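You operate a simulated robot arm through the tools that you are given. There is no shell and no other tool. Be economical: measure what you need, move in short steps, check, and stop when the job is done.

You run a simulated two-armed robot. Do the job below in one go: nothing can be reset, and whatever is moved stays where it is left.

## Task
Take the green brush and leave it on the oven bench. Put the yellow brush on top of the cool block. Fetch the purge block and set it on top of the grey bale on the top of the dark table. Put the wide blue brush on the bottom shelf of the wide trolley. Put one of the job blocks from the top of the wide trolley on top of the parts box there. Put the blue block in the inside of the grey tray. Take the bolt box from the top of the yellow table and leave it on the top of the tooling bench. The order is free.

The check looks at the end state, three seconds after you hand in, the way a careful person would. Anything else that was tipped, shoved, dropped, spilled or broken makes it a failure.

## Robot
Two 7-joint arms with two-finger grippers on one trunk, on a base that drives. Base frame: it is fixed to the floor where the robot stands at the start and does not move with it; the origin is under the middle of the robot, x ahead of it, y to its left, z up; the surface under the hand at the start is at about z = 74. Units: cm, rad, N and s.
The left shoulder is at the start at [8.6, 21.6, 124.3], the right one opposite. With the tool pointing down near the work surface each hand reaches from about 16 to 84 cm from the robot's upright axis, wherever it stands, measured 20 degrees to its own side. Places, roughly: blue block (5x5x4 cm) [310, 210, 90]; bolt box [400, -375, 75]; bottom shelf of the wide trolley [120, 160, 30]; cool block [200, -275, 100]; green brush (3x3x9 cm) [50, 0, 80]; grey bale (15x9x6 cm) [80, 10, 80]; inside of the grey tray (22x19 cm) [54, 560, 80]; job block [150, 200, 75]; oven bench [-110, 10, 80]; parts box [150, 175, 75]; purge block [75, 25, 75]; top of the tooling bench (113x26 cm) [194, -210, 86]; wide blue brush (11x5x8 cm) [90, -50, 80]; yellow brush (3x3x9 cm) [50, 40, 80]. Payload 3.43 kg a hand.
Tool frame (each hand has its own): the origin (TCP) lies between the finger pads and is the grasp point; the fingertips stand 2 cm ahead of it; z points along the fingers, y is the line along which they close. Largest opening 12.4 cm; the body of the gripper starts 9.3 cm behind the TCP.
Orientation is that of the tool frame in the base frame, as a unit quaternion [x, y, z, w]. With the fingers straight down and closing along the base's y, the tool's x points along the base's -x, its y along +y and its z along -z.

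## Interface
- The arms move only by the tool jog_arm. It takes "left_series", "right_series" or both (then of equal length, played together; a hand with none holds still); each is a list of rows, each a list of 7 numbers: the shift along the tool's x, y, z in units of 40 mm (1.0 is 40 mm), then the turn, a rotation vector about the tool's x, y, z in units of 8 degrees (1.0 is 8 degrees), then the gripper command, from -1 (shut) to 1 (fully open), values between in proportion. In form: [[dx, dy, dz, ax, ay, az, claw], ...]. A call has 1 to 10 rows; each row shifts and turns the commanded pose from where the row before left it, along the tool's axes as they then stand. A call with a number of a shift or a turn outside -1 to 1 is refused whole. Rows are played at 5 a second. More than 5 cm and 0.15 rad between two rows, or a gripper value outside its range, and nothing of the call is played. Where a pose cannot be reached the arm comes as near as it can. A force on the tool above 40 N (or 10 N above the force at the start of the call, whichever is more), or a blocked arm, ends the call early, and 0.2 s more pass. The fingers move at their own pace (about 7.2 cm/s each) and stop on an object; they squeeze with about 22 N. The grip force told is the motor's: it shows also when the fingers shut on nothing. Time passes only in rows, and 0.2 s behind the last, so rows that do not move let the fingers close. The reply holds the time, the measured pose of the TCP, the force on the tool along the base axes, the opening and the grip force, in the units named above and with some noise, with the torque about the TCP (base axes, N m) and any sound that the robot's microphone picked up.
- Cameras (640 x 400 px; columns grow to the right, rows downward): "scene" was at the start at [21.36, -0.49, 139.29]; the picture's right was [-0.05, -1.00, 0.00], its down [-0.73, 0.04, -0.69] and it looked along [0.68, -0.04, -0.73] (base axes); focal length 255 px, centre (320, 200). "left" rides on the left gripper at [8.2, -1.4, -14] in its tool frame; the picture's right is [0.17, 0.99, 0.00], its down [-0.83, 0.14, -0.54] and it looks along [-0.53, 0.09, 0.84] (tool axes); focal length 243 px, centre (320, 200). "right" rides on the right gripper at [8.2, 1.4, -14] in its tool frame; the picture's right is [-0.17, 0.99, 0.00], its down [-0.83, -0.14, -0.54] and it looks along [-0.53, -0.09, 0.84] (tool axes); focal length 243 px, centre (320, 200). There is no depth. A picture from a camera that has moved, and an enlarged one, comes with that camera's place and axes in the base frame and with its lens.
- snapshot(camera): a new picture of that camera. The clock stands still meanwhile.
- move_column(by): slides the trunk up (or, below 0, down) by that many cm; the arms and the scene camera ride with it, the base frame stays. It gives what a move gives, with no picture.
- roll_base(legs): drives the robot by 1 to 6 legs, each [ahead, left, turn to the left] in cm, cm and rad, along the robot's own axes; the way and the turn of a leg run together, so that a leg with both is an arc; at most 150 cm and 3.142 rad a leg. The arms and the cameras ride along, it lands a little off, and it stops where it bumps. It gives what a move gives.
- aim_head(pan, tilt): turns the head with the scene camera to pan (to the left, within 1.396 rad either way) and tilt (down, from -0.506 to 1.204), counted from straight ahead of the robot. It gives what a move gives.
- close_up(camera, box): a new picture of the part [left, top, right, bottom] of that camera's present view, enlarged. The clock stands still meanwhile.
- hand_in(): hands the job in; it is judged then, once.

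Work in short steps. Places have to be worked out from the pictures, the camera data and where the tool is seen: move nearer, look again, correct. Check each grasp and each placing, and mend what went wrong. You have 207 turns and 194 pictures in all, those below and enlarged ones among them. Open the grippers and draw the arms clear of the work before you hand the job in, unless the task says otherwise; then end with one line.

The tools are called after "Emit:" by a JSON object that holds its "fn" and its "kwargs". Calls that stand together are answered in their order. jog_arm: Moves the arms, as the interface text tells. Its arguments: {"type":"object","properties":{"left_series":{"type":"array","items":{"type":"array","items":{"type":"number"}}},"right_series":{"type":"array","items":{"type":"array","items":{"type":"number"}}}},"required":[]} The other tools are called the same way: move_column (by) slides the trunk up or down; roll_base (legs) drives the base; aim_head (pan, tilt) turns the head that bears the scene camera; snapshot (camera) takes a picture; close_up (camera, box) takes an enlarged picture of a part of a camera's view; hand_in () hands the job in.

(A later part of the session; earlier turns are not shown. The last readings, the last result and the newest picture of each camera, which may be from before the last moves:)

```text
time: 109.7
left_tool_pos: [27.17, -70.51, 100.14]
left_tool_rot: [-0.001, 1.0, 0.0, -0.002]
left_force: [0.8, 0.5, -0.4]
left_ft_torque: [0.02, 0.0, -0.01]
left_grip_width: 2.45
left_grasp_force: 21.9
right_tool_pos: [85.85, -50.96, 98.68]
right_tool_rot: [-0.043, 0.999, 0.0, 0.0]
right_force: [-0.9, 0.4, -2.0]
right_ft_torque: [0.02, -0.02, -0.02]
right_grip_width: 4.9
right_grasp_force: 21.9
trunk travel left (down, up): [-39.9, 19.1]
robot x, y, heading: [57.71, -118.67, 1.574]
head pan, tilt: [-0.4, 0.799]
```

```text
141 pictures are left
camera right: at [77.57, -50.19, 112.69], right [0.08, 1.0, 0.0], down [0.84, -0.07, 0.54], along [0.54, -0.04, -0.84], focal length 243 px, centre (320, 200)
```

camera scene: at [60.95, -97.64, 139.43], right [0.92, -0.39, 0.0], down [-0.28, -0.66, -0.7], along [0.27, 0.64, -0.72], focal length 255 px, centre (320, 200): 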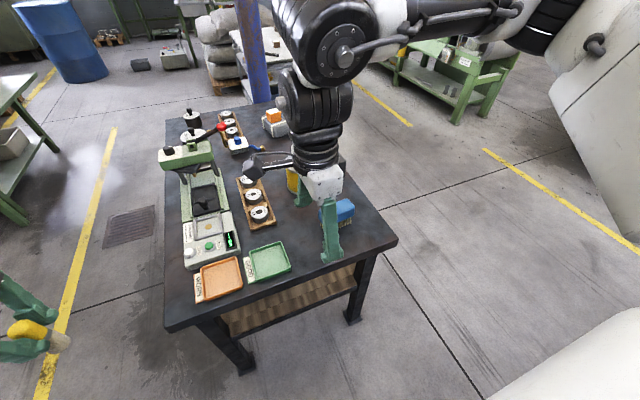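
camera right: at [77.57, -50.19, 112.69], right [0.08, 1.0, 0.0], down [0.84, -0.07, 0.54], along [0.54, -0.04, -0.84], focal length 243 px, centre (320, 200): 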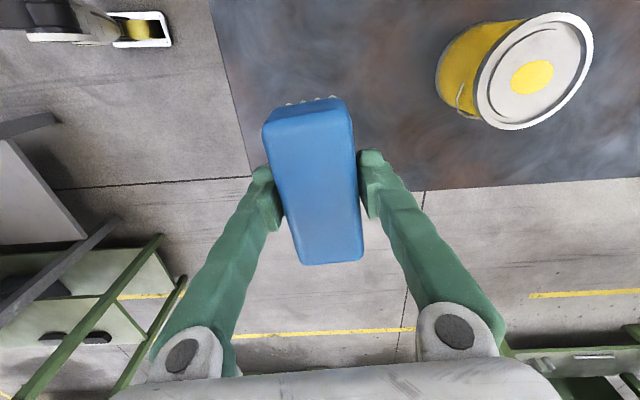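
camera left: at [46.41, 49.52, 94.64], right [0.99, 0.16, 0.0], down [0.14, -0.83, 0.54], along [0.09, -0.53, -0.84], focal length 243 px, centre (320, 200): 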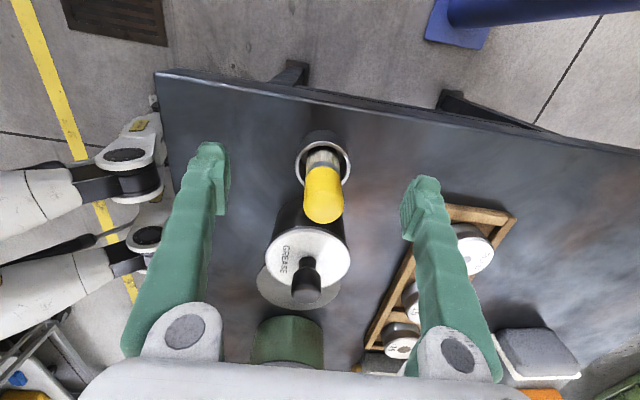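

The blue brush is held. I'll pull the hand in, turn to face +x, and scan the benches to the right for the cool block.

Emit:
{"fn": "jog_arm", "kwargs": {"right_series": [[0.55, -0.7, -0.1, 0, 0, 0, -1], [0.55, -0.7, -0.1, 0, 0, 0, -1], [0.55, -0.7, -0.1, 0, 0, 0, -1], [0.55, -0.7, -0.1, 0, 0, 0, -1], [0.55, -0.7, -0.1, 0, 0, 0, -1], [0.55, -0.7, -0.1, 0, 0, 0, -1]]}}

Emit:
{"fn": "roll_base", "kwargs": {"legs": [[0, 0, -1.575], [30, 0, 0]]}}

Emit:
{"fn": "aim_head", "kwargs": {"pan": -1.2, "tilt": 0.4}}

Emit:
{"fn": "snapshot", "kwargs": {"camera": "scene"}}

Emit:
{"fn": "aim_head", "kwargs": {"pan": -0.3, "tilt": 0.3}}

Emit:
{"fn": "snapshot", "kwargs": {"camera": "scene"}}

```text
time: 111.1
left_tool_pos: [27.11, -70.48, 99.97]
left_tool_rot: [-0.001, 1.0, 0.0, -0.001]
left_force: [-0.6, 0.4, -0.9]
left_ft_torque: [0.02, -0.04, -0.03]
left_grip_width: 2.45
left_grasp_force: 22.2
right_tool_pos: [74.08, -68.8, 101.21]
right_tool_rot: [-0.043, 0.999, 0.0, -0.001]
right_force: [-0.3, 0.5, -1.4]
right_ft_torque: [0.06, 0.0, 0.03]
right_grip_width: 4.93
right_grasp_force: 22.2
trunk travel left (down, up): [-39.9, 19.1]
robot x, y, heading: [57.59, -118.37, 1.576]
head pan, tilt: [-0.4, 0.799]
```

```text
time: 118.8
left_tool_pos: [136.09, -88.74, 99.95]
left_tool_rot: [0.712, 0.702, 0.001, -0.002]
left_force: [1.0, 0.0, -1.3]
left_ft_torque: [0.03, -0.01, -0.04]
left_grip_width: 2.44
left_grasp_force: 22.1
right_tool_pos: [137.0, -135.8, 101.07]
right_tool_rot: [0.681, 0.733, 0.0, -0.001]
right_force: [0.5, -0.3, -1.4]
right_ft_torque: [0.0, 0.01, 0.0]
right_grip_width: 4.86
right_grasp_force: 21.9
trunk travel left (down, up): [-39.9, 19.1]
robot x, y, heading: [87.65, -118.74, -0.009]
head pan, tilt: [-0.4, 0.799]
```

```text
time: 119.9
left_tool_pos: [135.97, -88.76, 99.94]
left_tool_rot: [0.713, 0.701, 0.001, -0.001]
left_force: [-0.1, -1.0, 0.2]
left_ft_torque: [0.0, -0.03, 0.03]
left_grip_width: 2.45
left_grasp_force: 22.3
right_tool_pos: [137.1, -135.75, 101.04]
right_tool_rot: [0.681, 0.732, 0.001, 0.0]
right_force: [0.3, -0.2, -1.2]
right_ft_torque: [0.0, -0.02, -0.02]
right_grip_width: 4.89
right_grasp_force: 21.7
trunk travel left (down, up): [-39.9, 19.1]
robot x, y, heading: [87.65, -119.03, -0.014]
head pan, tilt: [-1.201, 0.4]
```

```text
140 pictures are left
camera scene: at [104.37, -127.58, 142.93], right [-0.94, -0.35, 0.0], down [-0.14, 0.36, -0.92], along [0.32, -0.86, -0.39], focal length 255 px, centre (320, 200)
```

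scene: 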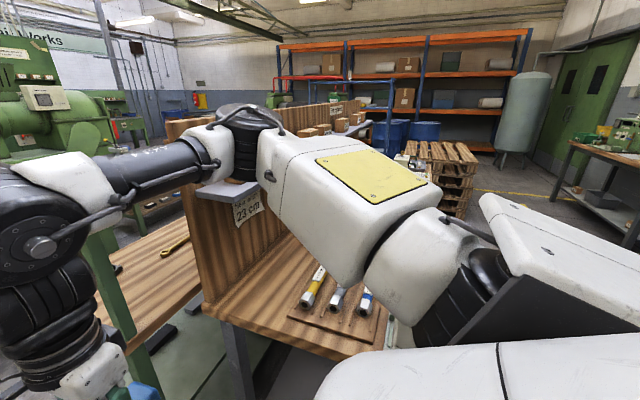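

```text
time: 121.1
left_tool_pos: [136.08, -88.81, 99.9]
left_tool_rot: [0.712, 0.702, 0.001, -0.001]
left_force: [0.6, 0.2, -0.4]
left_ft_torque: [-0.03, -0.01, -0.03]
left_grip_width: 2.45
left_grasp_force: 21.9
right_tool_pos: [137.06, -135.85, 101.08]
right_tool_rot: [0.681, 0.732, 0.0, 0.0]
right_force: [0.6, -0.8, -0.4]
right_ft_torque: [-0.01, -0.03, 0.01]
right_grip_width: 4.91
right_grasp_force: 22.6
trunk travel left (down, up): [-39.9, 19.1]
robot x, y, heading: [87.74, -118.51, -0.008]
head pan, tilt: [-0.3, 0.3]
```

```text
139 pictures are left
camera scene: at [110.0, -121.79, 143.86], right [-0.31, -0.95, 0.0], down [-0.28, 0.09, -0.96], along [0.91, -0.29, -0.3], focal length 255 px, centre (320, 200)
```

scene: 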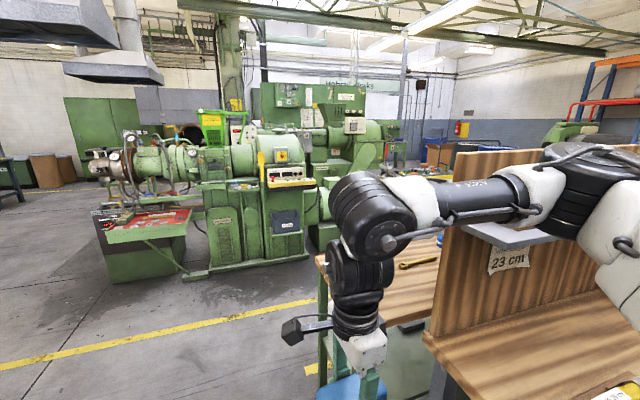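

The tooling bench is the green-legged one beyond the partition, at x of about 190. I'll go around it with clearance and look from its far side.

Emit:
{"fn": "roll_base", "kwargs": {"legs": [[0, 22, 0], [90, 0, 0], [85, 0, 0], [0, 0, -1.56]]}}

Emit:
{"fn": "aim_head", "kwargs": {"pan": 0.0, "tilt": 0.35}}

Emit:
{"fn": "snapshot", "kwargs": {"camera": "scene"}}

Emit:
{"fn": "aim_head", "kwargs": {"pan": -0.9, "tilt": 0.4}}

Emit:
{"fn": "snapshot", "kwargs": {"camera": "scene"}}

```text
time: 140.4
left_tool_pos: [294.07, -145.3, 99.82]
left_tool_rot: [1.0, 0.006, 0.002, 0.0]
left_force: [0.1, -0.8, -0.8]
left_ft_torque: [0.03, -0.01, 0.03]
left_grip_width: 2.44
left_grasp_force: 21.6
right_tool_pos: [247.33, -147.47, 101.13]
right_tool_rot: [0.999, 0.05, 0.0, 0.0]
right_force: [0.0, 0.3, -2.0]
right_ft_torque: [-0.01, 0.04, 0.0]
right_grip_width: 4.87
right_grasp_force: 21.8
trunk travel left (down, up): [-39.9, 19.1]
robot x, y, heading: [262.92, -97.82, -1.557]
head pan, tilt: [-0.3, 0.3]
```

```text
time: 141.2
left_tool_pos: [294.2, -145.27, 99.99]
left_tool_rot: [1.0, 0.008, 0.002, 0.001]
left_force: [-0.5, -0.9, -1.1]
left_ft_torque: [0.01, 0.04, -0.03]
left_grip_width: 2.44
left_grasp_force: 21.7
right_tool_pos: [247.27, -147.55, 101.13]
right_tool_rot: [0.999, 0.05, 0.0, -0.001]
right_force: [0.0, -0.8, -1.8]
right_ft_torque: [-0.02, -0.03, -0.01]
right_grip_width: 4.88
right_grasp_force: 22.3
trunk travel left (down, up): [-39.9, 19.1]
robot x, y, heading: [263.07, -97.57, -1.555]
head pan, tilt: [0.0, 0.351]
```

```text
138 pictures are left
camera scene: at [263.35, -120.45, 143.39], right [-1.0, -0.01, 0.0], down [0.0, 0.34, -0.94], along [0.01, -0.94, -0.34], focal length 255 px, centre (320, 200)
```

scene: 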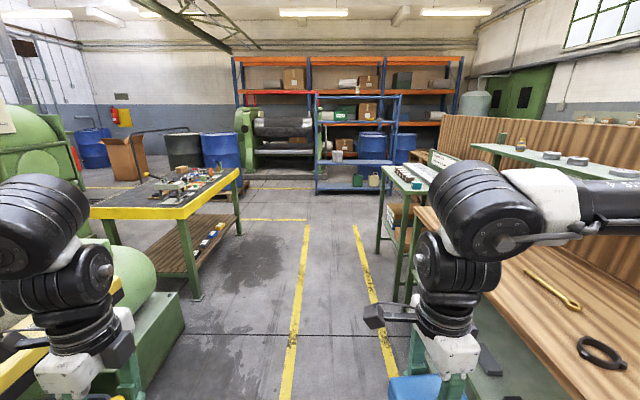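

```text
time: 142.4
left_tool_pos: [294.12, -145.26, 99.89]
left_tool_rot: [1.0, 0.006, 0.001, 0.0]
left_force: [-1.1, -0.3, 0.1]
left_ft_torque: [-0.01, 0.02, 0.02]
left_grip_width: 2.42
left_grasp_force: 22.2
right_tool_pos: [247.17, -147.53, 101.12]
right_tool_rot: [0.999, 0.05, 0.0, 0.0]
right_force: [0.3, -0.4, -0.8]
right_ft_torque: [0.02, -0.02, 0.02]
right_grip_width: 4.92
right_grasp_force: 22.1
trunk travel left (down, up): [-39.9, 19.1]
robot x, y, heading: [262.93, -97.99, -1.557]
head pan, tilt: [-0.901, 0.4]
```

```text
137 pictures are left
camera scene: at [256.06, -117.01, 142.93], right [-0.63, 0.77, 0.0], down [0.3, 0.25, -0.92], along [-0.71, -0.58, -0.39], focal length 255 px, centre (320, 200)
```

scene: 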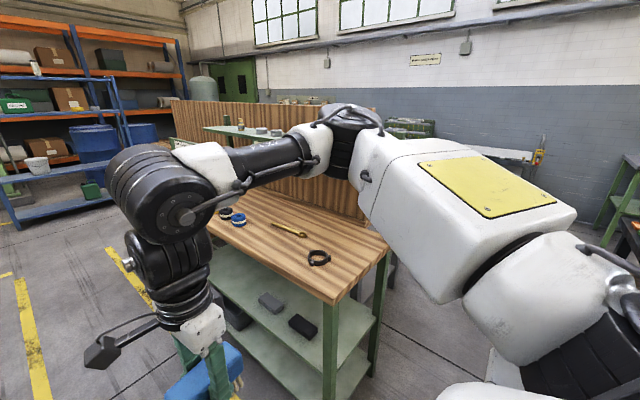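

The yellow table is ahead on the left and the tooling bench is on the right. I'll zoom in to look for the cool block around (200, -275).

Emit:
{"fn": "aim_head", "kwargs": {"pan": -0.3, "tilt": 0.35}}

Emit:
{"fn": "close_up", "kwargs": {"camera": "scene", "box": [200, 90, 460, 250]}}

Emit:
{"fn": "close_up", "kwargs": {"camera": "scene", "box": [0, 90, 220, 250]}}

```text
time: 143.4
left_tool_pos: [294.19, -145.13, 99.97]
left_tool_rot: [1.0, 0.007, 0.003, 0.0]
left_force: [-0.1, -0.4, -0.7]
left_ft_torque: [0.03, -0.01, 0.01]
left_grip_width: 2.43
left_grasp_force: 21.9
right_tool_pos: [247.1, -147.58, 101.0]
right_tool_rot: [0.999, 0.051, -0.001, 0.001]
right_force: [-0.7, 0.5, -1.9]
right_ft_torque: [-0.04, 0.03, -0.01]
right_grip_width: 4.89
right_grasp_force: 22.0
trunk travel left (down, up): [-39.9, 19.1]
robot x, y, heading: [263.02, -97.61, -1.555]
head pan, tilt: [-0.3, 0.351]
```

```text
2.46 times, centred on (330, 170) of scene
camera zoom: at [260.59, -120.07, 143.39], right [-0.96, 0.28, 0.0], down [0.1, 0.33, -0.94], along [-0.27, -0.9, -0.34], focal length 628 px, centre (295, 274)
```

zoom: 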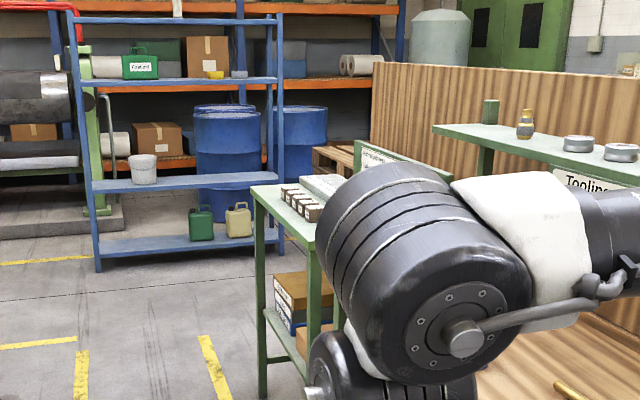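

```text
2.50 times, centred on (110, 170) of scene
camera zoom: at [260.59, -120.07, 143.39], right [-0.96, 0.28, 0.0], down [0.1, 0.33, -0.94], along [-0.27, -0.9, -0.34], focal length 638 px, centre (845, 275)
```

zoom: 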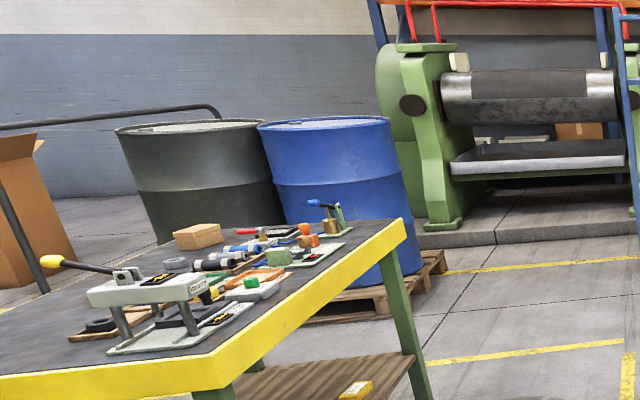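

Four labelled blocks stand on the small green table near (206, -295). I'll drive closer to read them.

Emit:
{"fn": "roll_base", "kwargs": {"legs": [[85, 5, 0]]}}

Emit:
{"fn": "aim_head", "kwargs": {"pan": -0.5, "tilt": 0.5}}

Emit:
{"fn": "snapshot", "kwargs": {"camera": "scene"}}

Emit:
{"fn": "aim_head", "kwargs": {"pan": 0.5, "tilt": 0.45}}

Emit:
{"fn": "snapshot", "kwargs": {"camera": "scene"}}

```text
time: 149.0
left_tool_pos: [300.46, -230.41, 99.91]
left_tool_rot: [1.0, 0.006, 0.001, 0.0]
left_force: [-0.6, -0.1, -0.1]
left_ft_torque: [-0.03, 0.01, 0.0]
left_grip_width: 2.43
left_grasp_force: 21.9
right_tool_pos: [253.51, -232.53, 101.1]
right_tool_rot: [0.999, 0.05, 0.0, 0.0]
right_force: [-0.4, -0.1, -0.9]
right_ft_torque: [0.03, 0.0, -0.01]
right_grip_width: 4.91
right_grasp_force: 21.7
trunk travel left (down, up): [-39.9, 19.1]
robot x, y, heading: [269.2, -182.47, -1.558]
head pan, tilt: [-0.3, 0.351]
```

```text
time: 149.7
left_tool_pos: [300.48, -230.48, 99.93]
left_tool_rot: [1.0, 0.006, 0.002, -0.001]
left_force: [0.8, 0.7, -0.4]
left_ft_torque: [0.03, 0.01, 0.0]
left_grip_width: 2.41
left_grasp_force: 22.4
right_tool_pos: [253.45, -232.65, 101.04]
right_tool_rot: [0.999, 0.05, 0.001, 0.0]
right_force: [0.6, 0.8, -1.8]
right_ft_torque: [0.01, 0.01, -0.03]
right_grip_width: 4.92
right_grasp_force: 22.1
trunk travel left (down, up): [-39.9, 19.1]
robot x, y, heading: [268.86, -182.96, -1.557]
head pan, tilt: [-0.499, 0.499]
```

```text
134 pictures are left
camera scene: at [265.26, -204.32, 142.02], right [-0.89, 0.47, 0.0], down [0.22, 0.42, -0.88], along [-0.41, -0.78, -0.48], focal length 255 px, centre (320, 200)
```

scene: 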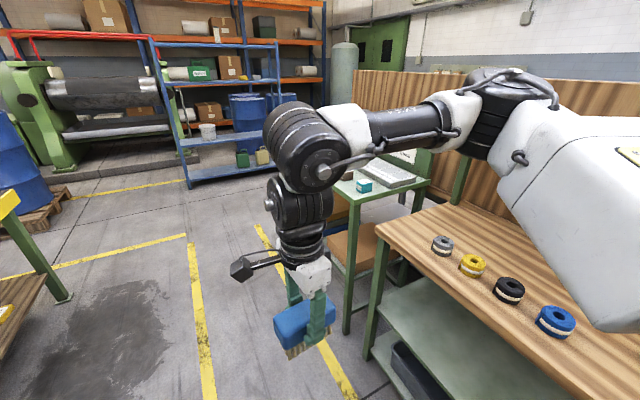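

```text
time: 151.0
left_tool_pos: [300.3, -230.44, 99.96]
left_tool_rot: [1.0, 0.006, 0.002, 0.001]
left_force: [-0.1, -1.0, -0.5]
left_ft_torque: [0.02, -0.02, 0.0]
left_grip_width: 2.42
left_grasp_force: 22.3
right_tool_pos: [253.44, -232.63, 101.06]
right_tool_rot: [0.999, 0.05, 0.0, 0.0]
right_force: [-0.3, -0.2, -1.8]
right_ft_torque: [0.01, 0.01, 0.02]
right_grip_width: 4.91
right_grasp_force: 21.8
trunk travel left (down, up): [-39.9, 19.1]
robot x, y, heading: [269.42, -183.02, -1.56]
head pan, tilt: [0.499, 0.45]
```

```text
133 pictures are left
camera scene: at [274.0, -204.26, 142.47], right [-0.87, -0.49, 0.0], down [-0.21, 0.38, -0.9], along [0.44, -0.78, -0.44], focal length 255 px, centre (320, 200)
```

scene: 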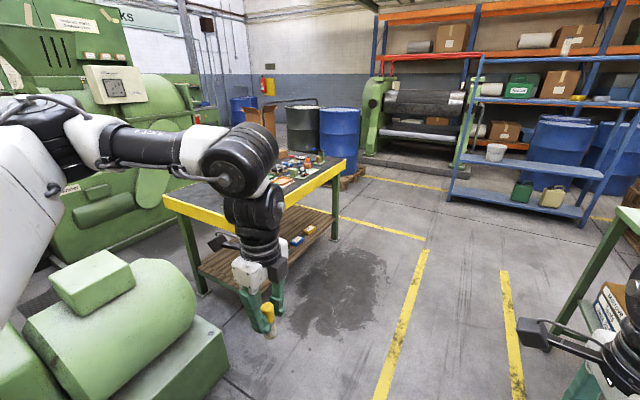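

A teal block on the small green table near (202, -283) is probably the cool block. I'll go down alongside it and turn to face it.

Emit:
{"fn": "roll_base", "kwargs": {"legs": [[75, 6, 0], [0, 0, -1.57]]}}

Emit:
{"fn": "aim_head", "kwargs": {"pan": 0.1, "tilt": 0.6}}

Emit:
{"fn": "snapshot", "kwargs": {"camera": "scene"}}

Emit:
{"fn": "snapshot", "kwargs": {"camera": "left"}}

```text
time: 161.2
left_tool_pos: [228.93, -288.98, 99.91]
left_tool_rot: [0.71, -0.704, 0.002, 0.001]
left_force: [-0.5, -0.7, -0.9]
left_ft_torque: [0.0, 0.01, 0.0]
left_grip_width: 2.4
left_grasp_force: 22.3
right_tool_pos: [226.76, -242.0, 101.21]
right_tool_rot: [0.74, -0.672, 0.0, 0.0]
right_force: [-0.1, -0.1, -0.6]
right_ft_torque: [0.01, 0.02, -0.02]
right_grip_width: 4.89
right_grasp_force: 22.5
trunk travel left (down, up): [-39.9, 19.1]
robot x, y, heading: [276.33, -257.73, -3.13]
head pan, tilt: [0.499, 0.45]
```

```text
time: 162.1
left_tool_pos: [228.97, -289.0, 99.94]
left_tool_rot: [0.71, -0.704, 0.002, 0.001]
left_force: [-0.2, 0.6, -0.8]
left_ft_torque: [0.03, 0.03, -0.02]
left_grip_width: 2.39
left_grasp_force: 22.2
right_tool_pos: [226.86, -242.05, 101.11]
right_tool_rot: [0.74, -0.672, 0.0, -0.001]
right_force: [-0.9, -1.3, -1.7]
right_ft_torque: [-0.04, 0.02, 0.01]
right_grip_width: 4.91
right_grasp_force: 22.3
trunk travel left (down, up): [-39.9, 19.1]
robot x, y, heading: [276.48, -257.88, -3.127]
head pan, tilt: [0.099, 0.6]
```

```text
132 pictures are left
camera scene: at [254.5, -259.14, 141.11], right [-0.11, 0.99, 0.0], down [0.56, 0.06, -0.83], along [-0.82, -0.09, -0.56], focal length 255 px, centre (320, 200)
```

scene: 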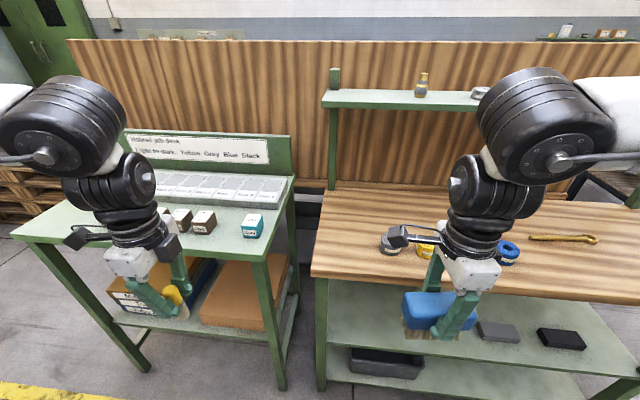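

```text
131 pictures are left
camera left: at [230.4, -297.26, 113.91], right [-0.98, -0.18, 0.0], down [-0.15, 0.83, 0.54], along [-0.09, 0.53, -0.84], focal length 243 px, centre (320, 200)
```

left: 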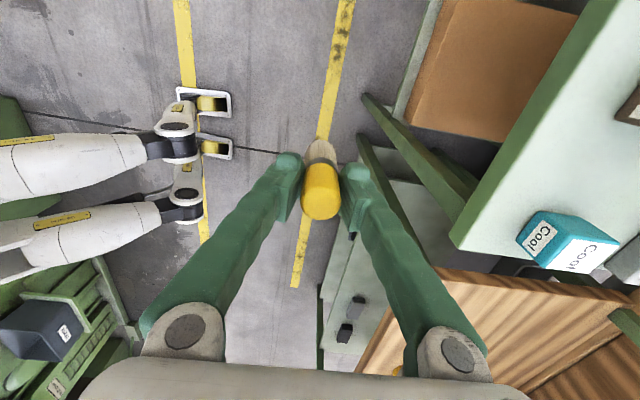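

The teal block reads "Cool". Zooming in to measure it.

Emit:
{"fn": "close_up", "kwargs": {"camera": "scene", "box": [150, 170, 310, 270]}}

Emit:
{"fn": "close_up", "kwargs": {"camera": "left", "box": [440, 170, 640, 295]}}

```text
4.00 times, centred on (230, 220) of scene
camera zoom: at [254.5, -259.14, 141.11], right [-0.11, 0.99, 0.0], down [0.56, 0.06, -0.83], along [-0.82, -0.09, -0.56], focal length 1020 px, centre (680, 120)
```

zoom: 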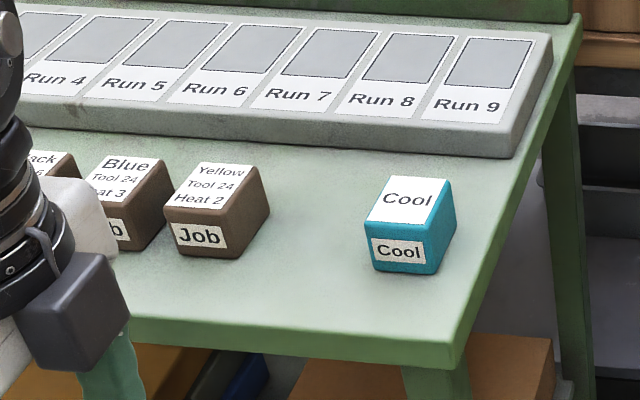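

```text
3.20 times, centred on (540, 232) of left
camera zoom: at [230.4, -297.26, 113.91], right [-0.98, -0.18, 0.0], down [-0.15, 0.83, 0.54], along [-0.09, 0.53, -0.84], focal length 776 px, centre (-384, 96)
```

zoom: 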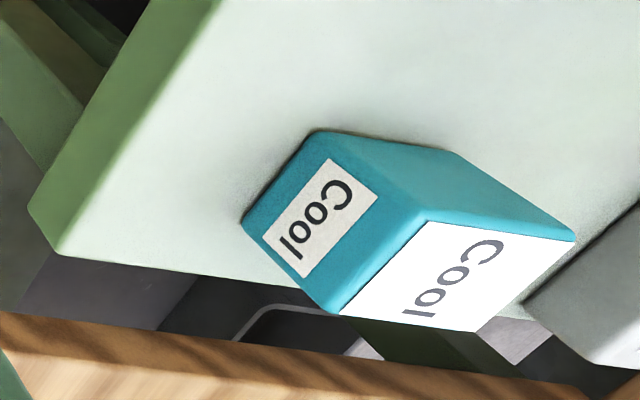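

The block top centre triangulates to (200.8, -284.1, 96.1). I'll raise the left hand, then bring the yellow brush above it.

Emit:
{"fn": "jog_arm", "kwargs": {"left_series": [[0, 0, -0.9, 0, 0, 0, -1], [0, 0, -0.9, 0, 0, 0, -1], [-0.153, 0.88, 0, 0, 0, 0, -1], [-0.153, 0.88, 0, 0, 0, 0, -1], [-0.153, 0.88, 0, 0, 0, 0, -1], [-0.153, 0.88, 0, 0, 0, 0, -1], [-0.153, 0.88, 0, 0, 0, 0, -1], [-0.153, 0.88, 0, 0, 0, 0, -1], [-0.153, 0.88, 0, 0, 0, 0, -1], [-0.153, 0.88, 0, 0, 0, 0, -1]]}}

Emit:
{"fn": "snapshot", "kwargs": {"camera": "left"}}

Emit:
{"fn": "close_up", "kwargs": {"camera": "scene", "box": [150, 150, 310, 250]}}

```text
time: 164.3
left_tool_pos: [201.44, -283.36, 106.99]
left_tool_rot: [0.709, -0.705, 0.003, 0.001]
left_force: [0.6, 1.2, -1.4]
left_ft_torque: [-0.1, -0.02, 0.01]
left_grip_width: 2.4
left_grasp_force: 21.6
left hand out of reach, approached as far as the arm can: row 10
right_tool_pos: [226.69, -241.84, 100.97]
right_tool_rot: [0.741, -0.672, 0.001, 0.0]
right_force: [-0.6, 0.0, -1.5]
right_ft_torque: [-0.06, 0.02, 0.01]
right_grip_width: 4.91
right_grasp_force: 21.9
trunk travel left (down, up): [-39.9, 19.1]
robot x, y, heading: [276.13, -257.9, -3.124]
head pan, tilt: [0.099, 0.6]
```

```text
128 pictures are left
camera left: at [202.81, -291.59, 120.97], right [-0.99, -0.17, 0.0], down [-0.15, 0.83, 0.53], along [-0.09, 0.53, -0.84], focal length 243 px, centre (320, 200)
```

left: 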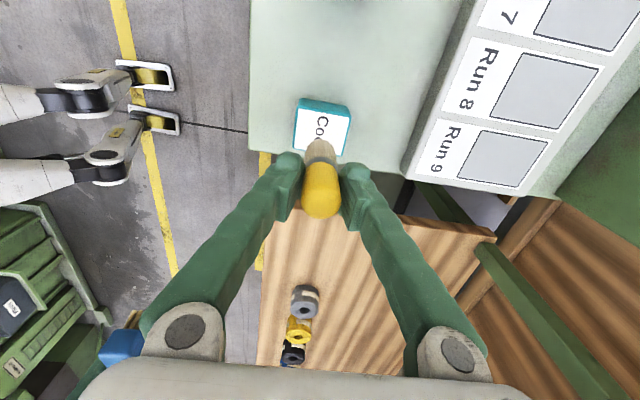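

```text
4.00 times, centred on (230, 200) of scene
camera zoom: at [254.39, -258.85, 141.1], right [-0.11, 0.99, 0.0], down [0.56, 0.06, -0.82], along [-0.82, -0.09, -0.57], focal length 1020 px, centre (680, 200)
```

zoom: 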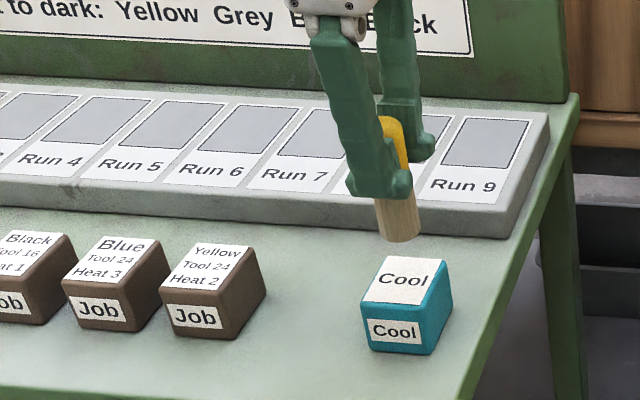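

Arm's at its reach edge, so I'll roll 4 cm closer.

Emit:
{"fn": "roll_base", "kwargs": {"legs": [[4, 0, 0]]}}

Emit:
{"fn": "snapshot", "kwargs": {"camera": "left"}}

```text
time: 165.2
left_tool_pos: [197.64, -283.66, 107.19]
left_tool_rot: [0.711, -0.703, 0.0, 0.002]
left_force: [0.8, 0.5, -0.9]
left_ft_torque: [0.0, 0.06, 0.0]
left_grip_width: 2.38
left_grasp_force: 22.6
right_tool_pos: [223.12, -242.02, 101.3]
right_tool_rot: [0.741, -0.671, -0.001, 0.0]
right_force: [0.6, 0.3, -1.4]
right_ft_torque: [-0.02, 0.0, -0.02]
right_grip_width: 4.92
right_grasp_force: 21.7
trunk travel left (down, up): [-39.9, 19.1]
robot x, y, heading: [272.58, -258.14, -3.126]
head pan, tilt: [0.099, 0.6]
```

```text
126 pictures are left
camera left: at [199.27, -291.97, 121.18], right [-0.98, -0.18, 0.0], down [-0.15, 0.83, 0.54], along [-0.1, 0.53, -0.84], focal length 243 px, centre (320, 200)
```

left: 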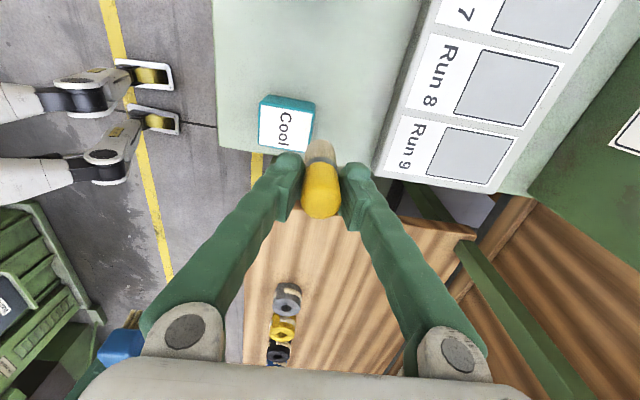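

The block centre re-measures at (201.1, -284.4). Correcting and coming down to about 1 cm above.

Emit:
{"fn": "jog_arm", "kwargs": {"left_series": [[0.185, -0.865, 0, 0, 0, 0, -1], [0, 0, 0.4, 0, 0, 0, -1], [0, 0, 0.3, 0, 0, 0, -1], [0, 0, 0, 0, 0, 0, -1]]}}

Emit:
{"fn": "close_up", "kwargs": {"camera": "left", "box": [240, 60, 400, 160]}}

Emit:
{"fn": "close_up", "kwargs": {"camera": "scene", "box": [190, 150, 310, 250]}}

```text
time: 166.2
left_tool_pos: [201.26, -284.42, 104.23]
left_tool_rot: [0.711, -0.703, -0.001, 0.002]
left_force: [0.1, -0.2, -0.6]
left_ft_torque: [0.01, 0.05, 0.0]
left_grip_width: 2.38
left_grasp_force: 22.3
right_tool_pos: [223.02, -242.03, 101.21]
right_tool_rot: [0.741, -0.671, -0.001, 0.001]
right_force: [1.1, 0.4, -1.4]
right_ft_torque: [-0.02, 0.01, 0.02]
right_grip_width: 4.89
right_grasp_force: 21.7
trunk travel left (down, up): [-39.9, 19.1]
robot x, y, heading: [272.37, -257.83, -3.132]
head pan, tilt: [0.099, 0.6]
```

```text
4.00 times, centred on (320, 110) of left
camera zoom: at [202.7, -292.76, 118.27], right [-0.98, -0.18, 0.0], down [-0.15, 0.83, 0.54], along [-0.1, 0.53, -0.84], focal length 970 px, centre (320, 560)
```

zoom: 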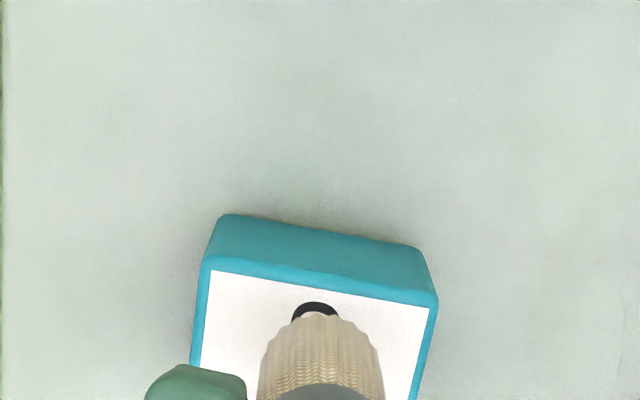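

```text
4.00 times, centred on (250, 200) of scene
camera zoom: at [250.74, -259.25, 141.14], right [-0.11, 0.99, 0.0], down [0.56, 0.06, -0.83], along [-0.82, -0.09, -0.56], focal length 1020 px, centre (600, 200)
```

zoom: 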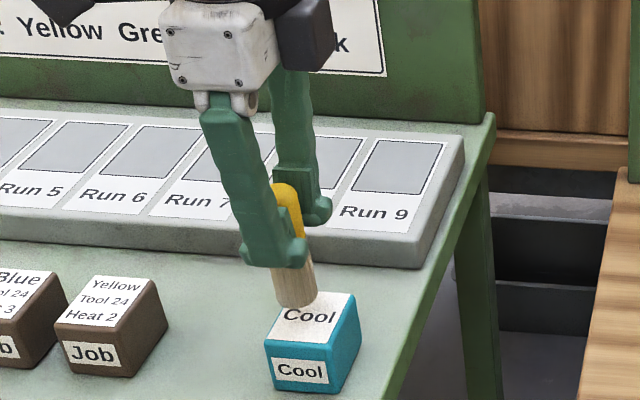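

The brush is about 0.6 cm too far to -y. Correcting, then lowering in small steps until contact.

Emit:
{"fn": "jog_arm", "kwargs": {"left_series": [[-0.16, -0.04, 0, 0, 0, 0, -1], [0, 0, 0.15, 0, 0, 0, -1], [0, 0, 0.1, 0, 0, 0, -1], [0, 0, 0, 0, 0, 0, -1]]}}

Emit:
{"fn": "close_up", "kwargs": {"camera": "scene", "box": [210, 190, 310, 255]}}

Emit:
{"fn": "close_up", "kwargs": {"camera": "left", "box": [240, 80, 400, 180]}}

```text
time: 167.2
left_tool_pos: [201.18, -283.8, 103.29]
left_tool_rot: [0.711, -0.703, 0.002, 0.001]
left_force: [0.5, -0.2, -0.8]
left_ft_torque: [0.02, 0.0, -0.01]
left_grip_width: 2.4
left_grasp_force: 21.9
right_tool_pos: [222.91, -242.16, 101.15]
right_tool_rot: [0.741, -0.672, 0.001, 0.0]
right_force: [-0.2, 0.7, -1.0]
right_ft_torque: [-0.01, -0.03, 0.01]
right_grip_width: 4.92
right_grasp_force: 21.7
trunk travel left (down, up): [-39.9, 19.1]
robot x, y, heading: [272.57, -257.97, -3.13]
head pan, tilt: [0.099, 0.6]
```

```text
6.15 times, centred on (260, 222) of scene
camera zoom: at [250.58, -259.18, 141.11], right [-0.11, 0.99, 0.0], down [0.56, 0.06, -0.83], along [-0.82, -0.09, -0.56], focal length 1569 px, centre (689, 62)
```

zoom: 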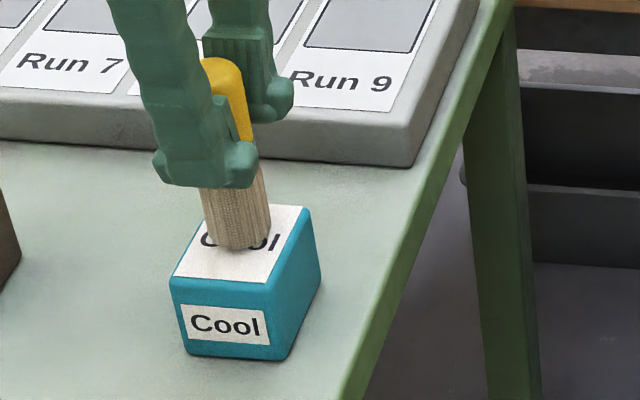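

```text
4.00 times, centred on (320, 130) of left
camera zoom: at [202.66, -292.07, 117.25], right [-0.98, -0.18, 0.0], down [-0.15, 0.83, 0.54], along [-0.09, 0.53, -0.84], focal length 970 px, centre (320, 480)
```

zoom: 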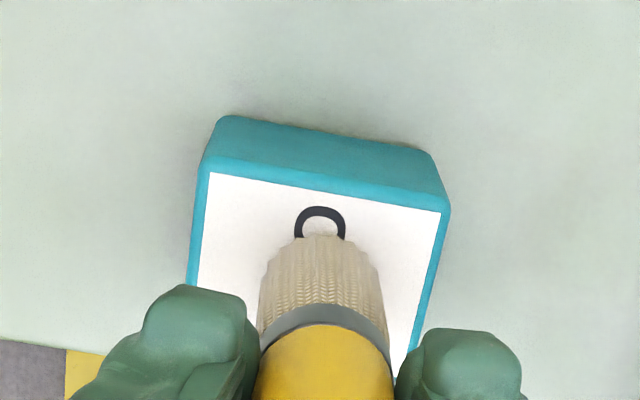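

Well centred now. Lowering to contact.

Emit:
{"fn": "jog_arm", "kwargs": {"left_series": [[0, 0, 0.06, 0, 0, 0, -1], [0, 0, 0.06, 0, 0, 0, -1], [0, 0, 0.06, 0, 0, 0, -1], [0, 0, 0, 0, 0, 0, -1]]}}

```text
time: 168.2
left_tool_pos: [201.37, -283.81, 102.86]
left_tool_rot: [0.711, -0.704, 0.0, 0.002]
left_force: [-1.9, -2.9, 23.3]
left_ft_torque: [-0.19, 0.02, -0.01]
left_grip_width: 2.4
left_grasp_force: 22.1
right_tool_pos: [223.14, -242.04, 101.15]
right_tool_rot: [0.74, -0.672, 0.0, 0.001]
right_force: [-0.6, 0.4, -0.5]
right_ft_torque: [0.02, 0.02, -0.01]
right_grip_width: 4.9
right_grasp_force: 22.5
trunk travel left (down, up): [-39.9, 19.1]
robot x, y, heading: [272.72, -257.8, -3.129]
head pan, tilt: [0.099, 0.6]
```

Contact made. Easing off, opening slowly and lifting.

Emit:
{"fn": "jog_arm", "kwargs": {"left_series": [[0, 0, -0.07, 0, 0, 0, -1], [0, 0, 0, 0, 0, 0, -0.45], [0, 0, 0, 0, 0, 0, -0.3], [0, 0, 0, 0, 0, 0, -0.1], [0, 0, 0, 0, 0, 0, 0], [0, 0, -0.4, 0, 0, 0, 0], [0, 0, -0.7, 0, 0, 0, 0], [0, 0, -0.7, 0, 0, 0, 0]]}}

Emit:
{"fn": "close_up", "kwargs": {"camera": "scene", "box": [190, 150, 310, 250]}}

Emit:
{"fn": "snapshot", "kwargs": {"camera": "left"}}

```text
time: 170.0
left_tool_pos: [201.24, -283.78, 110.06]
left_tool_rot: [0.71, -0.704, 0.001, 0.002]
left_force: [-0.2, -1.2, 0.8]
left_ft_torque: [-0.01, 0.01, 0.02]
left_grip_width: 6.19
left_grasp_force: 0.0
right_tool_pos: [222.9, -241.99, 101.25]
right_tool_rot: [0.741, -0.672, 0.001, 0.0]
right_force: [0.3, 0.4, -1.0]
right_ft_torque: [-0.02, 0.03, -0.02]
right_grip_width: 4.9
right_grasp_force: 22.5
trunk travel left (down, up): [-39.9, 19.1]
robot x, y, heading: [272.25, -258.13, -3.125]
head pan, tilt: [0.099, 0.6]
```

```text
4.00 times, centred on (250, 200) of scene
camera zoom: at [250.64, -259.1, 141.12], right [-0.11, 0.99, 0.0], down [0.56, 0.06, -0.83], along [-0.82, -0.09, -0.56], focal length 1020 px, centre (600, 200)
```

zoom: 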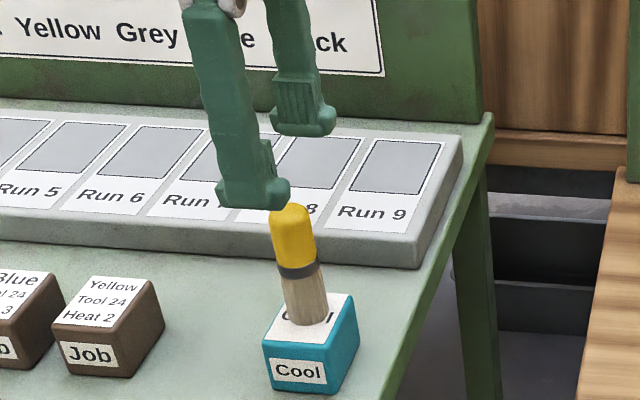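

```text
120 pictures are left
camera left: at [202.68, -292.05, 124.06], right [-0.98, -0.18, 0.0], down [-0.15, 0.83, 0.54], along [-0.09, 0.53, -0.84], focal length 243 px, centre (320, 200)
```

left: 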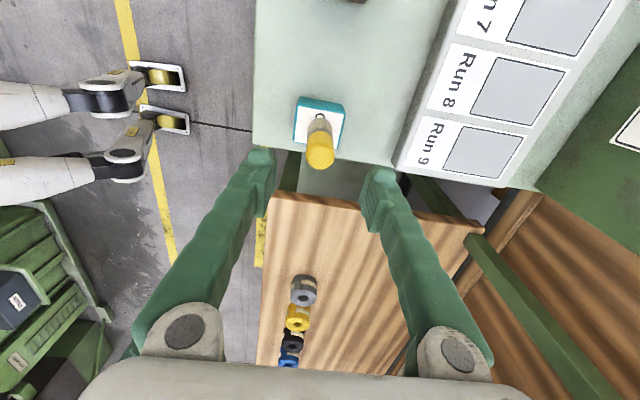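

The yellow brush stands on the cool block. I'll raise and retract the left hand, back off, and go to the yellow table for the bolt box.

Emit:
{"fn": "jog_arm", "kwargs": {"left_series": [[0, 0, -0.9, 0, 0, 0, 0], [0, -0.8, 0, 0, 0, 0, 0], [0, -0.9, 0.3, 0, 0, 0, 1], [0, -0.9, 0.3, 0, 0, 0, 1], [0, -0.9, 0.3, 0, 0, 0, 1], [0, -0.9, 0.3, 0, 0, 0, 1], [0, -0.9, 0.3, 0, 0, 0, 1]]}}

Emit:
{"fn": "roll_base", "kwargs": {"legs": [[-14, 0, 0], [0, 0, 3.13], [0, -110, 0]]}}

Emit:
{"fn": "aim_head", "kwargs": {"pan": 0.0, "tilt": 0.5}}

Emit:
{"fn": "snapshot", "kwargs": {"camera": "scene"}}

```text
time: 171.6
left_tool_pos: [222.32, -283.68, 107.7]
left_tool_rot: [0.71, -0.704, 0.0, 0.0]
left_force: [-0.7, -0.4, 0.0]
left_ft_torque: [0.01, -0.01, 0.01]
left_grip_width: 12.37
left_grasp_force: 0.1
right_tool_pos: [223.04, -242.1, 101.17]
right_tool_rot: [0.741, -0.672, 0.0, -0.001]
right_force: [0.5, -0.4, -1.5]
right_ft_torque: [0.02, -0.05, 0.0]
right_grip_width: 4.89
right_grasp_force: 21.9
trunk travel left (down, up): [-39.9, 19.1]
robot x, y, heading: [272.59, -258.27, -3.122]
head pan, tilt: [0.099, 0.6]
```

```text
time: 197.9
left_tool_pos: [338.14, -342.68, 107.69]
left_tool_rot: [0.704, 0.71, 0.001, -0.002]
left_force: [0.7, 0.5, 0.8]
left_ft_torque: [0.0, -0.02, 0.01]
left_grip_width: 12.4
left_grasp_force: 0.1
right_tool_pos: [337.4, -384.36, 101.1]
right_tool_rot: [0.672, 0.741, 0.0, -0.001]
right_force: [-0.1, -0.6, -2.2]
right_ft_torque: [-0.01, 0.01, -0.01]
right_grip_width: 4.92
right_grasp_force: 21.8
trunk travel left (down, up): [-39.9, 19.1]
robot x, y, heading: [287.49, -368.71, 0.012]
head pan, tilt: [0.099, 0.6]
```

```text
time: 198.6
left_tool_pos: [338.03, -342.81, 107.58]
left_tool_rot: [0.703, 0.711, 0.0, -0.001]
left_force: [0.1, -0.4, 0.0]
left_ft_torque: [0.05, -0.03, -0.03]
left_grip_width: 12.37
left_grasp_force: 0.1
right_tool_pos: [337.5, -384.27, 101.22]
right_tool_rot: [0.672, 0.74, 0.001, -0.001]
right_force: [0.5, -0.6, -2.9]
right_ft_torque: [0.01, -0.02, 0.02]
right_grip_width: 4.94
right_grasp_force: 22.1
trunk travel left (down, up): [-39.9, 19.1]
robot x, y, heading: [287.75, -368.2, 0.01]
head pan, tilt: [0.0, 0.499]
```

```text
119 pictures are left
camera scene: at [310.24, -368.19, 142.02], right [0.01, -1.0, 0.0], down [-0.48, -0.01, -0.88], along [0.88, 0.01, -0.48], focal length 255 px, centre (320, 200)
```

scene: 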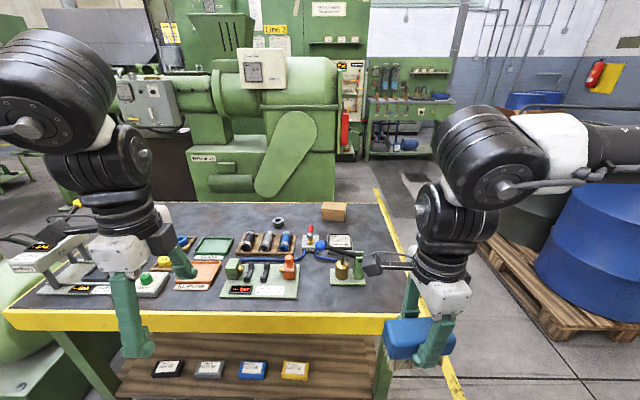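

I'll zoom in on the table to identify the bolt box.

Emit:
{"fn": "close_up", "kwargs": {"camera": "scene", "box": [150, 180, 410, 330]}}

Emit:
{"fn": "close_up", "kwargs": {"camera": "scene", "box": [300, 190, 370, 235]}}

```text
2.46 times, centred on (280, 255) of scene
camera zoom: at [310.24, -368.19, 142.02], right [0.01, -1.0, 0.0], down [-0.48, -0.01, -0.88], along [0.88, 0.01, -0.48], focal length 628 px, centre (418, 65)
```

zoom: 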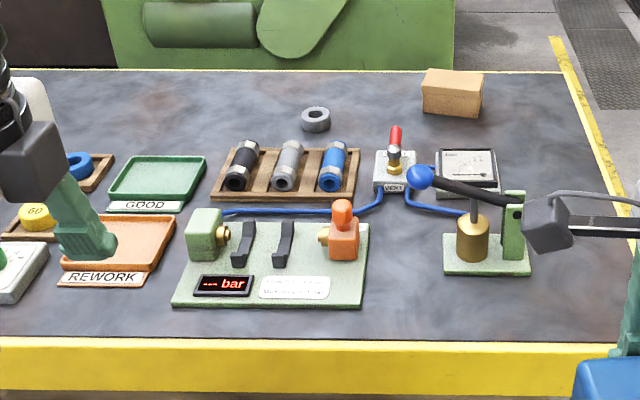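

```text
8.89 times, centred on (335, 212) of scene
camera zoom: at [310.24, -368.19, 142.02], right [0.01, -1.0, 0.0], down [-0.48, -0.01, -0.88], along [0.88, 0.01, -0.48], focal length 2267 px, centre (187, 89)
```

zoom: 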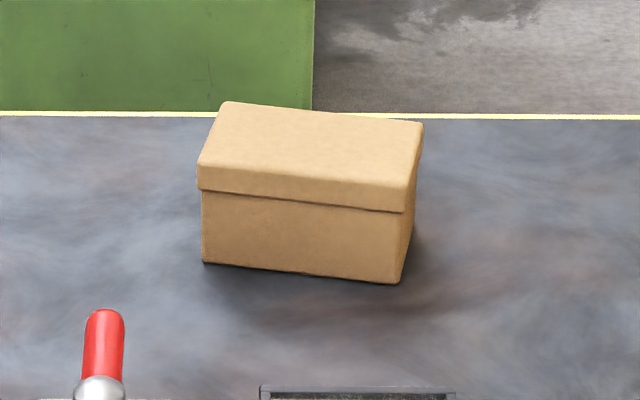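

The brown lidded box near (415, -375) is the bolt box, and it sits far from this edge. I'll go around to the table's right end and face it from there.

Emit:
{"fn": "roll_base", "kwargs": {"legs": [[0, -72, 0], [134, 0, 0], [0, 0, 1.56]]}}

Emit:
{"fn": "aim_head", "kwargs": {"pan": 0.1, "tilt": 0.8}}

Emit:
{"fn": "snapshot", "kwargs": {"camera": "scene"}}

```text
time: 221.6
left_tool_pos: [396.4, -387.44, 107.72]
left_tool_rot: [0.001, 1.0, 0.001, -0.002]
left_force: [0.7, 0.5, -0.4]
left_ft_torque: [0.02, 0.03, -0.03]
left_grip_width: 12.42
left_grasp_force: 0.1
right_tool_pos: [437.96, -388.68, 101.14]
right_tool_rot: [-0.043, 0.999, 0.0, -0.001]
right_force: [0.3, 0.3, -1.4]
right_ft_torque: [-0.01, 0.02, 0.0]
right_grip_width: 4.9
right_grasp_force: 22.1
trunk travel left (down, up): [-39.9, 19.1]
robot x, y, heading: [421.83, -437.68, 1.573]
head pan, tilt: [0.0, 0.499]
```

```text
time: 222.4
left_tool_pos: [396.38, -387.56, 107.74]
left_tool_rot: [0.001, 1.0, 0.0, -0.001]
left_force: [0.6, 1.2, 0.1]
left_ft_torque: [-0.01, 0.02, 0.0]
left_grip_width: 12.42
left_grasp_force: 0.0
right_tool_pos: [437.96, -388.64, 101.11]
right_tool_rot: [-0.042, 0.999, -0.001, -0.001]
right_force: [0.6, 0.0, -1.8]
right_ft_torque: [0.03, -0.03, -0.05]
right_grip_width: 4.9
right_grasp_force: 22.4
trunk travel left (down, up): [-39.9, 19.1]
robot x, y, heading: [421.64, -437.99, 1.57]
head pan, tilt: [0.099, 0.799]
```

```text
116 pictures are left
camera scene: at [420.65, -416.79, 139.43], right [1.0, 0.1, 0.0], down [0.07, -0.71, -0.7], along [-0.07, 0.69, -0.72], focal length 255 px, centre (320, 200)
```

scene: 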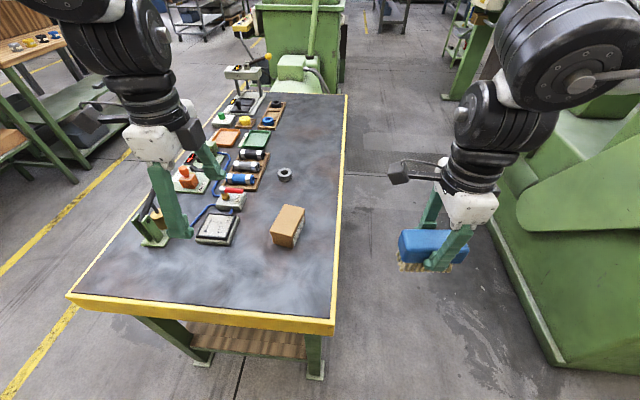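

Clear view of the box. I'll turn the left gripper about 80° so it closes across the box's short side.

Emit:
{"fn": "jog_arm", "kwargs": {"left_series": [[0, 0, 0, 0, 0, -0.995, 1], [0, 0, 0, 0, 0, -0.995, 1], [0, 0, 0, 0, 0, -0.995, 1], [0, 0, 0, 0, 0, -0.995, 1], [0, 0, 0, 0, 0, -0.995, 1], [0, 0, 0, 0, 0, -0.995, 1], [0, 0, 0, 0, 0, -0.995, 1], [0, 0, 0, 0, 0, -0.995, 1], [0, 0, 0, 0, 0, -0.995, 1], [0, 0, 0, 0, 0, -0.995, 1]]}}

Emit:
{"fn": "close_up", "kwargs": {"camera": "scene", "box": [250, 190, 340, 260]}}

Emit:
{"fn": "snapshot", "kwargs": {"camera": "left"}}

```text
time: 224.6
left_tool_pos: [396.37, -387.37, 107.57]
left_tool_rot: [-0.641, 0.768, 0.001, -0.001]
left_force: [0.6, 0.1, 0.6]
left_ft_torque: [0.01, 0.0, 0.0]
left_grip_width: 12.42
left_grasp_force: 0.1
right_tool_pos: [437.95, -388.55, 101.16]
right_tool_rot: [-0.043, 0.999, 0.0, -0.001]
right_force: [-0.3, -0.2, -1.7]
right_ft_torque: [0.01, 0.0, -0.02]
right_grip_width: 4.89
right_grasp_force: 22.3
trunk travel left (down, up): [-39.9, 19.1]
robot x, y, heading: [421.14, -437.99, 1.566]
head pan, tilt: [0.099, 0.799]
```

```text
5.71 times, centred on (295, 225) of scene
camera zoom: at [420.65, -416.79, 139.42], right [1.0, 0.1, 0.0], down [0.07, -0.71, -0.7], along [-0.07, 0.69, -0.72], focal length 1457 px, centre (463, 57)
```

zoom: 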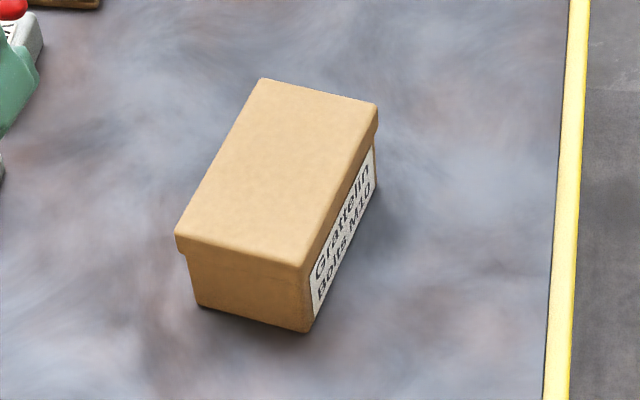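

```text
114 pictures are left
camera left: at [396.29, -395.91, 121.6], right [-1.0, 0.02, 0.0], down [0.01, 0.84, 0.54], along [0.01, 0.54, -0.84], focal length 243 px, centre (320, 200)
```

left: 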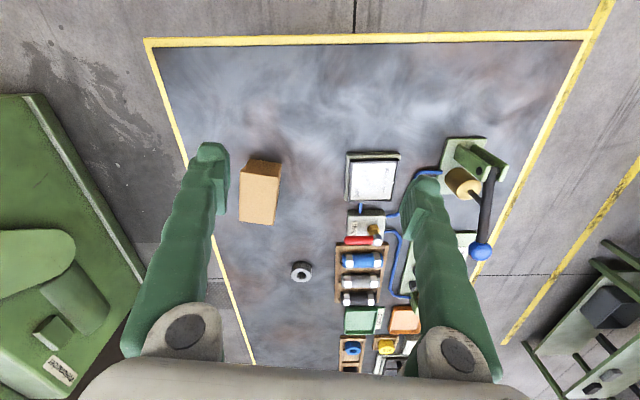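

The label reads "Grattelin Bolts M10". I'll zoom the left camera for triangulation.

Emit:
{"fn": "close_up", "kwargs": {"camera": "left", "box": [210, 140, 310, 240]}}

```text
4.00 times, centred on (260, 190) of left
camera zoom: at [396.29, -395.91, 121.6], right [-1.0, 0.02, 0.0], down [0.01, 0.84, 0.54], along [0.01, 0.54, -0.84], focal length 970 px, centre (560, 240)
```

zoom: 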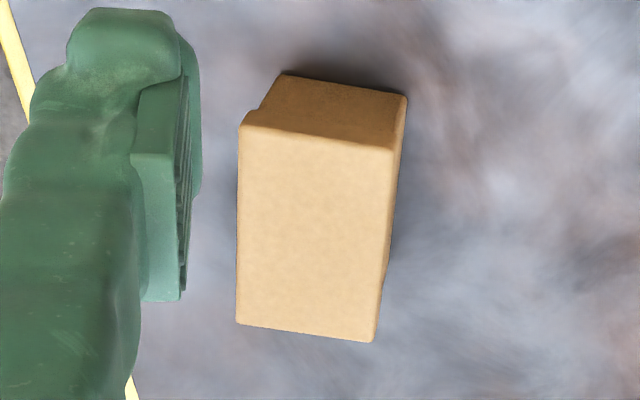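

The box's top centre comes out at (407.6, -373.5, about 86), table at about z = 80, yaw matched. Moving above and down to z = 90.

Emit:
{"fn": "jog_arm", "kwargs": {"left_series": [[-0.79, -0.426, 0, 0, 0, 0, 1], [-0.79, -0.426, 0, 0, 0, 0, 1], [-0.79, -0.426, 0, 0, 0, 0, 1], [-0.79, -0.426, 0, 0, 0, 0, 1], [-0.79, -0.426, 0, 0, 0, 0, 1], [0, 0, 0.88, 0, 0, 0, 1], [0, 0, 0.88, 0, 0, 0, 1], [0, 0, 0.88, 0, 0, 0, 1], [0, 0, 0.88, 0, 0, 0, 1], [0, 0, 0.8, 0, 0, 0, 1]]}}

Emit:
{"fn": "snapshot", "kwargs": {"camera": "left"}}

Emit:
{"fn": "close_up", "kwargs": {"camera": "scene", "box": [230, 150, 370, 260]}}

```text
time: 226.8
left_tool_pos: [407.49, -373.45, 90.22]
left_tool_rot: [-0.639, 0.769, 0.0, -0.001]
left_force: [-0.1, 0.3, 0.3]
left_ft_torque: [-0.05, -0.01, -0.02]
left_grip_width: 12.41
left_grasp_force: 0.1
right_tool_pos: [437.96, -388.6, 101.14]
right_tool_rot: [-0.043, 0.999, 0.0, -0.001]
right_force: [-0.2, -0.7, -1.2]
right_ft_torque: [0.03, -0.01, -0.03]
right_grip_width: 4.89
right_grasp_force: 22.1
trunk travel left (down, up): [-39.9, 19.1]
robot x, y, heading: [421.6, -437.98, 1.573]
head pan, tilt: [0.099, 0.799]
```

```text
112 pictures are left
camera left: at [407.38, -381.83, 104.21], right [-1.0, 0.02, 0.0], down [0.02, 0.84, 0.54], along [0.01, 0.54, -0.84], focal length 243 px, centre (320, 200)
```

left: 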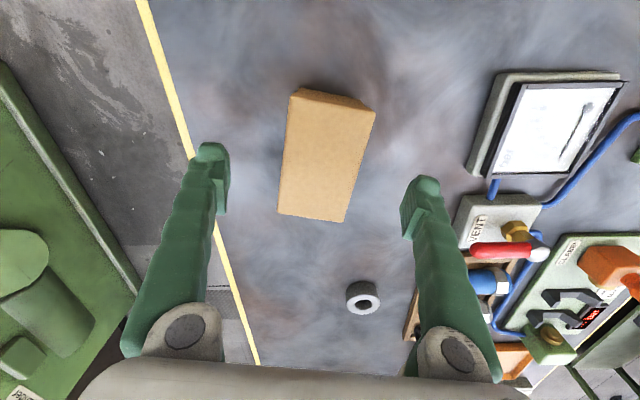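

```text
3.64 times, centred on (300, 205) of scene
camera zoom: at [420.64, -416.72, 139.41], right [1.0, 0.1, 0.0], down [0.07, -0.71, -0.7], along [-0.07, 0.69, -0.72], focal length 927 px, centre (393, 182)
```

zoom: 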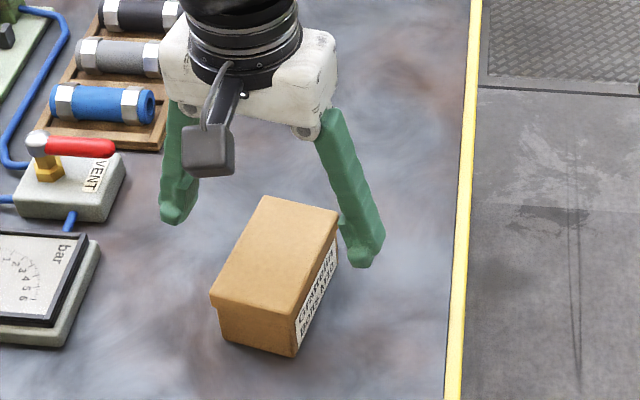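

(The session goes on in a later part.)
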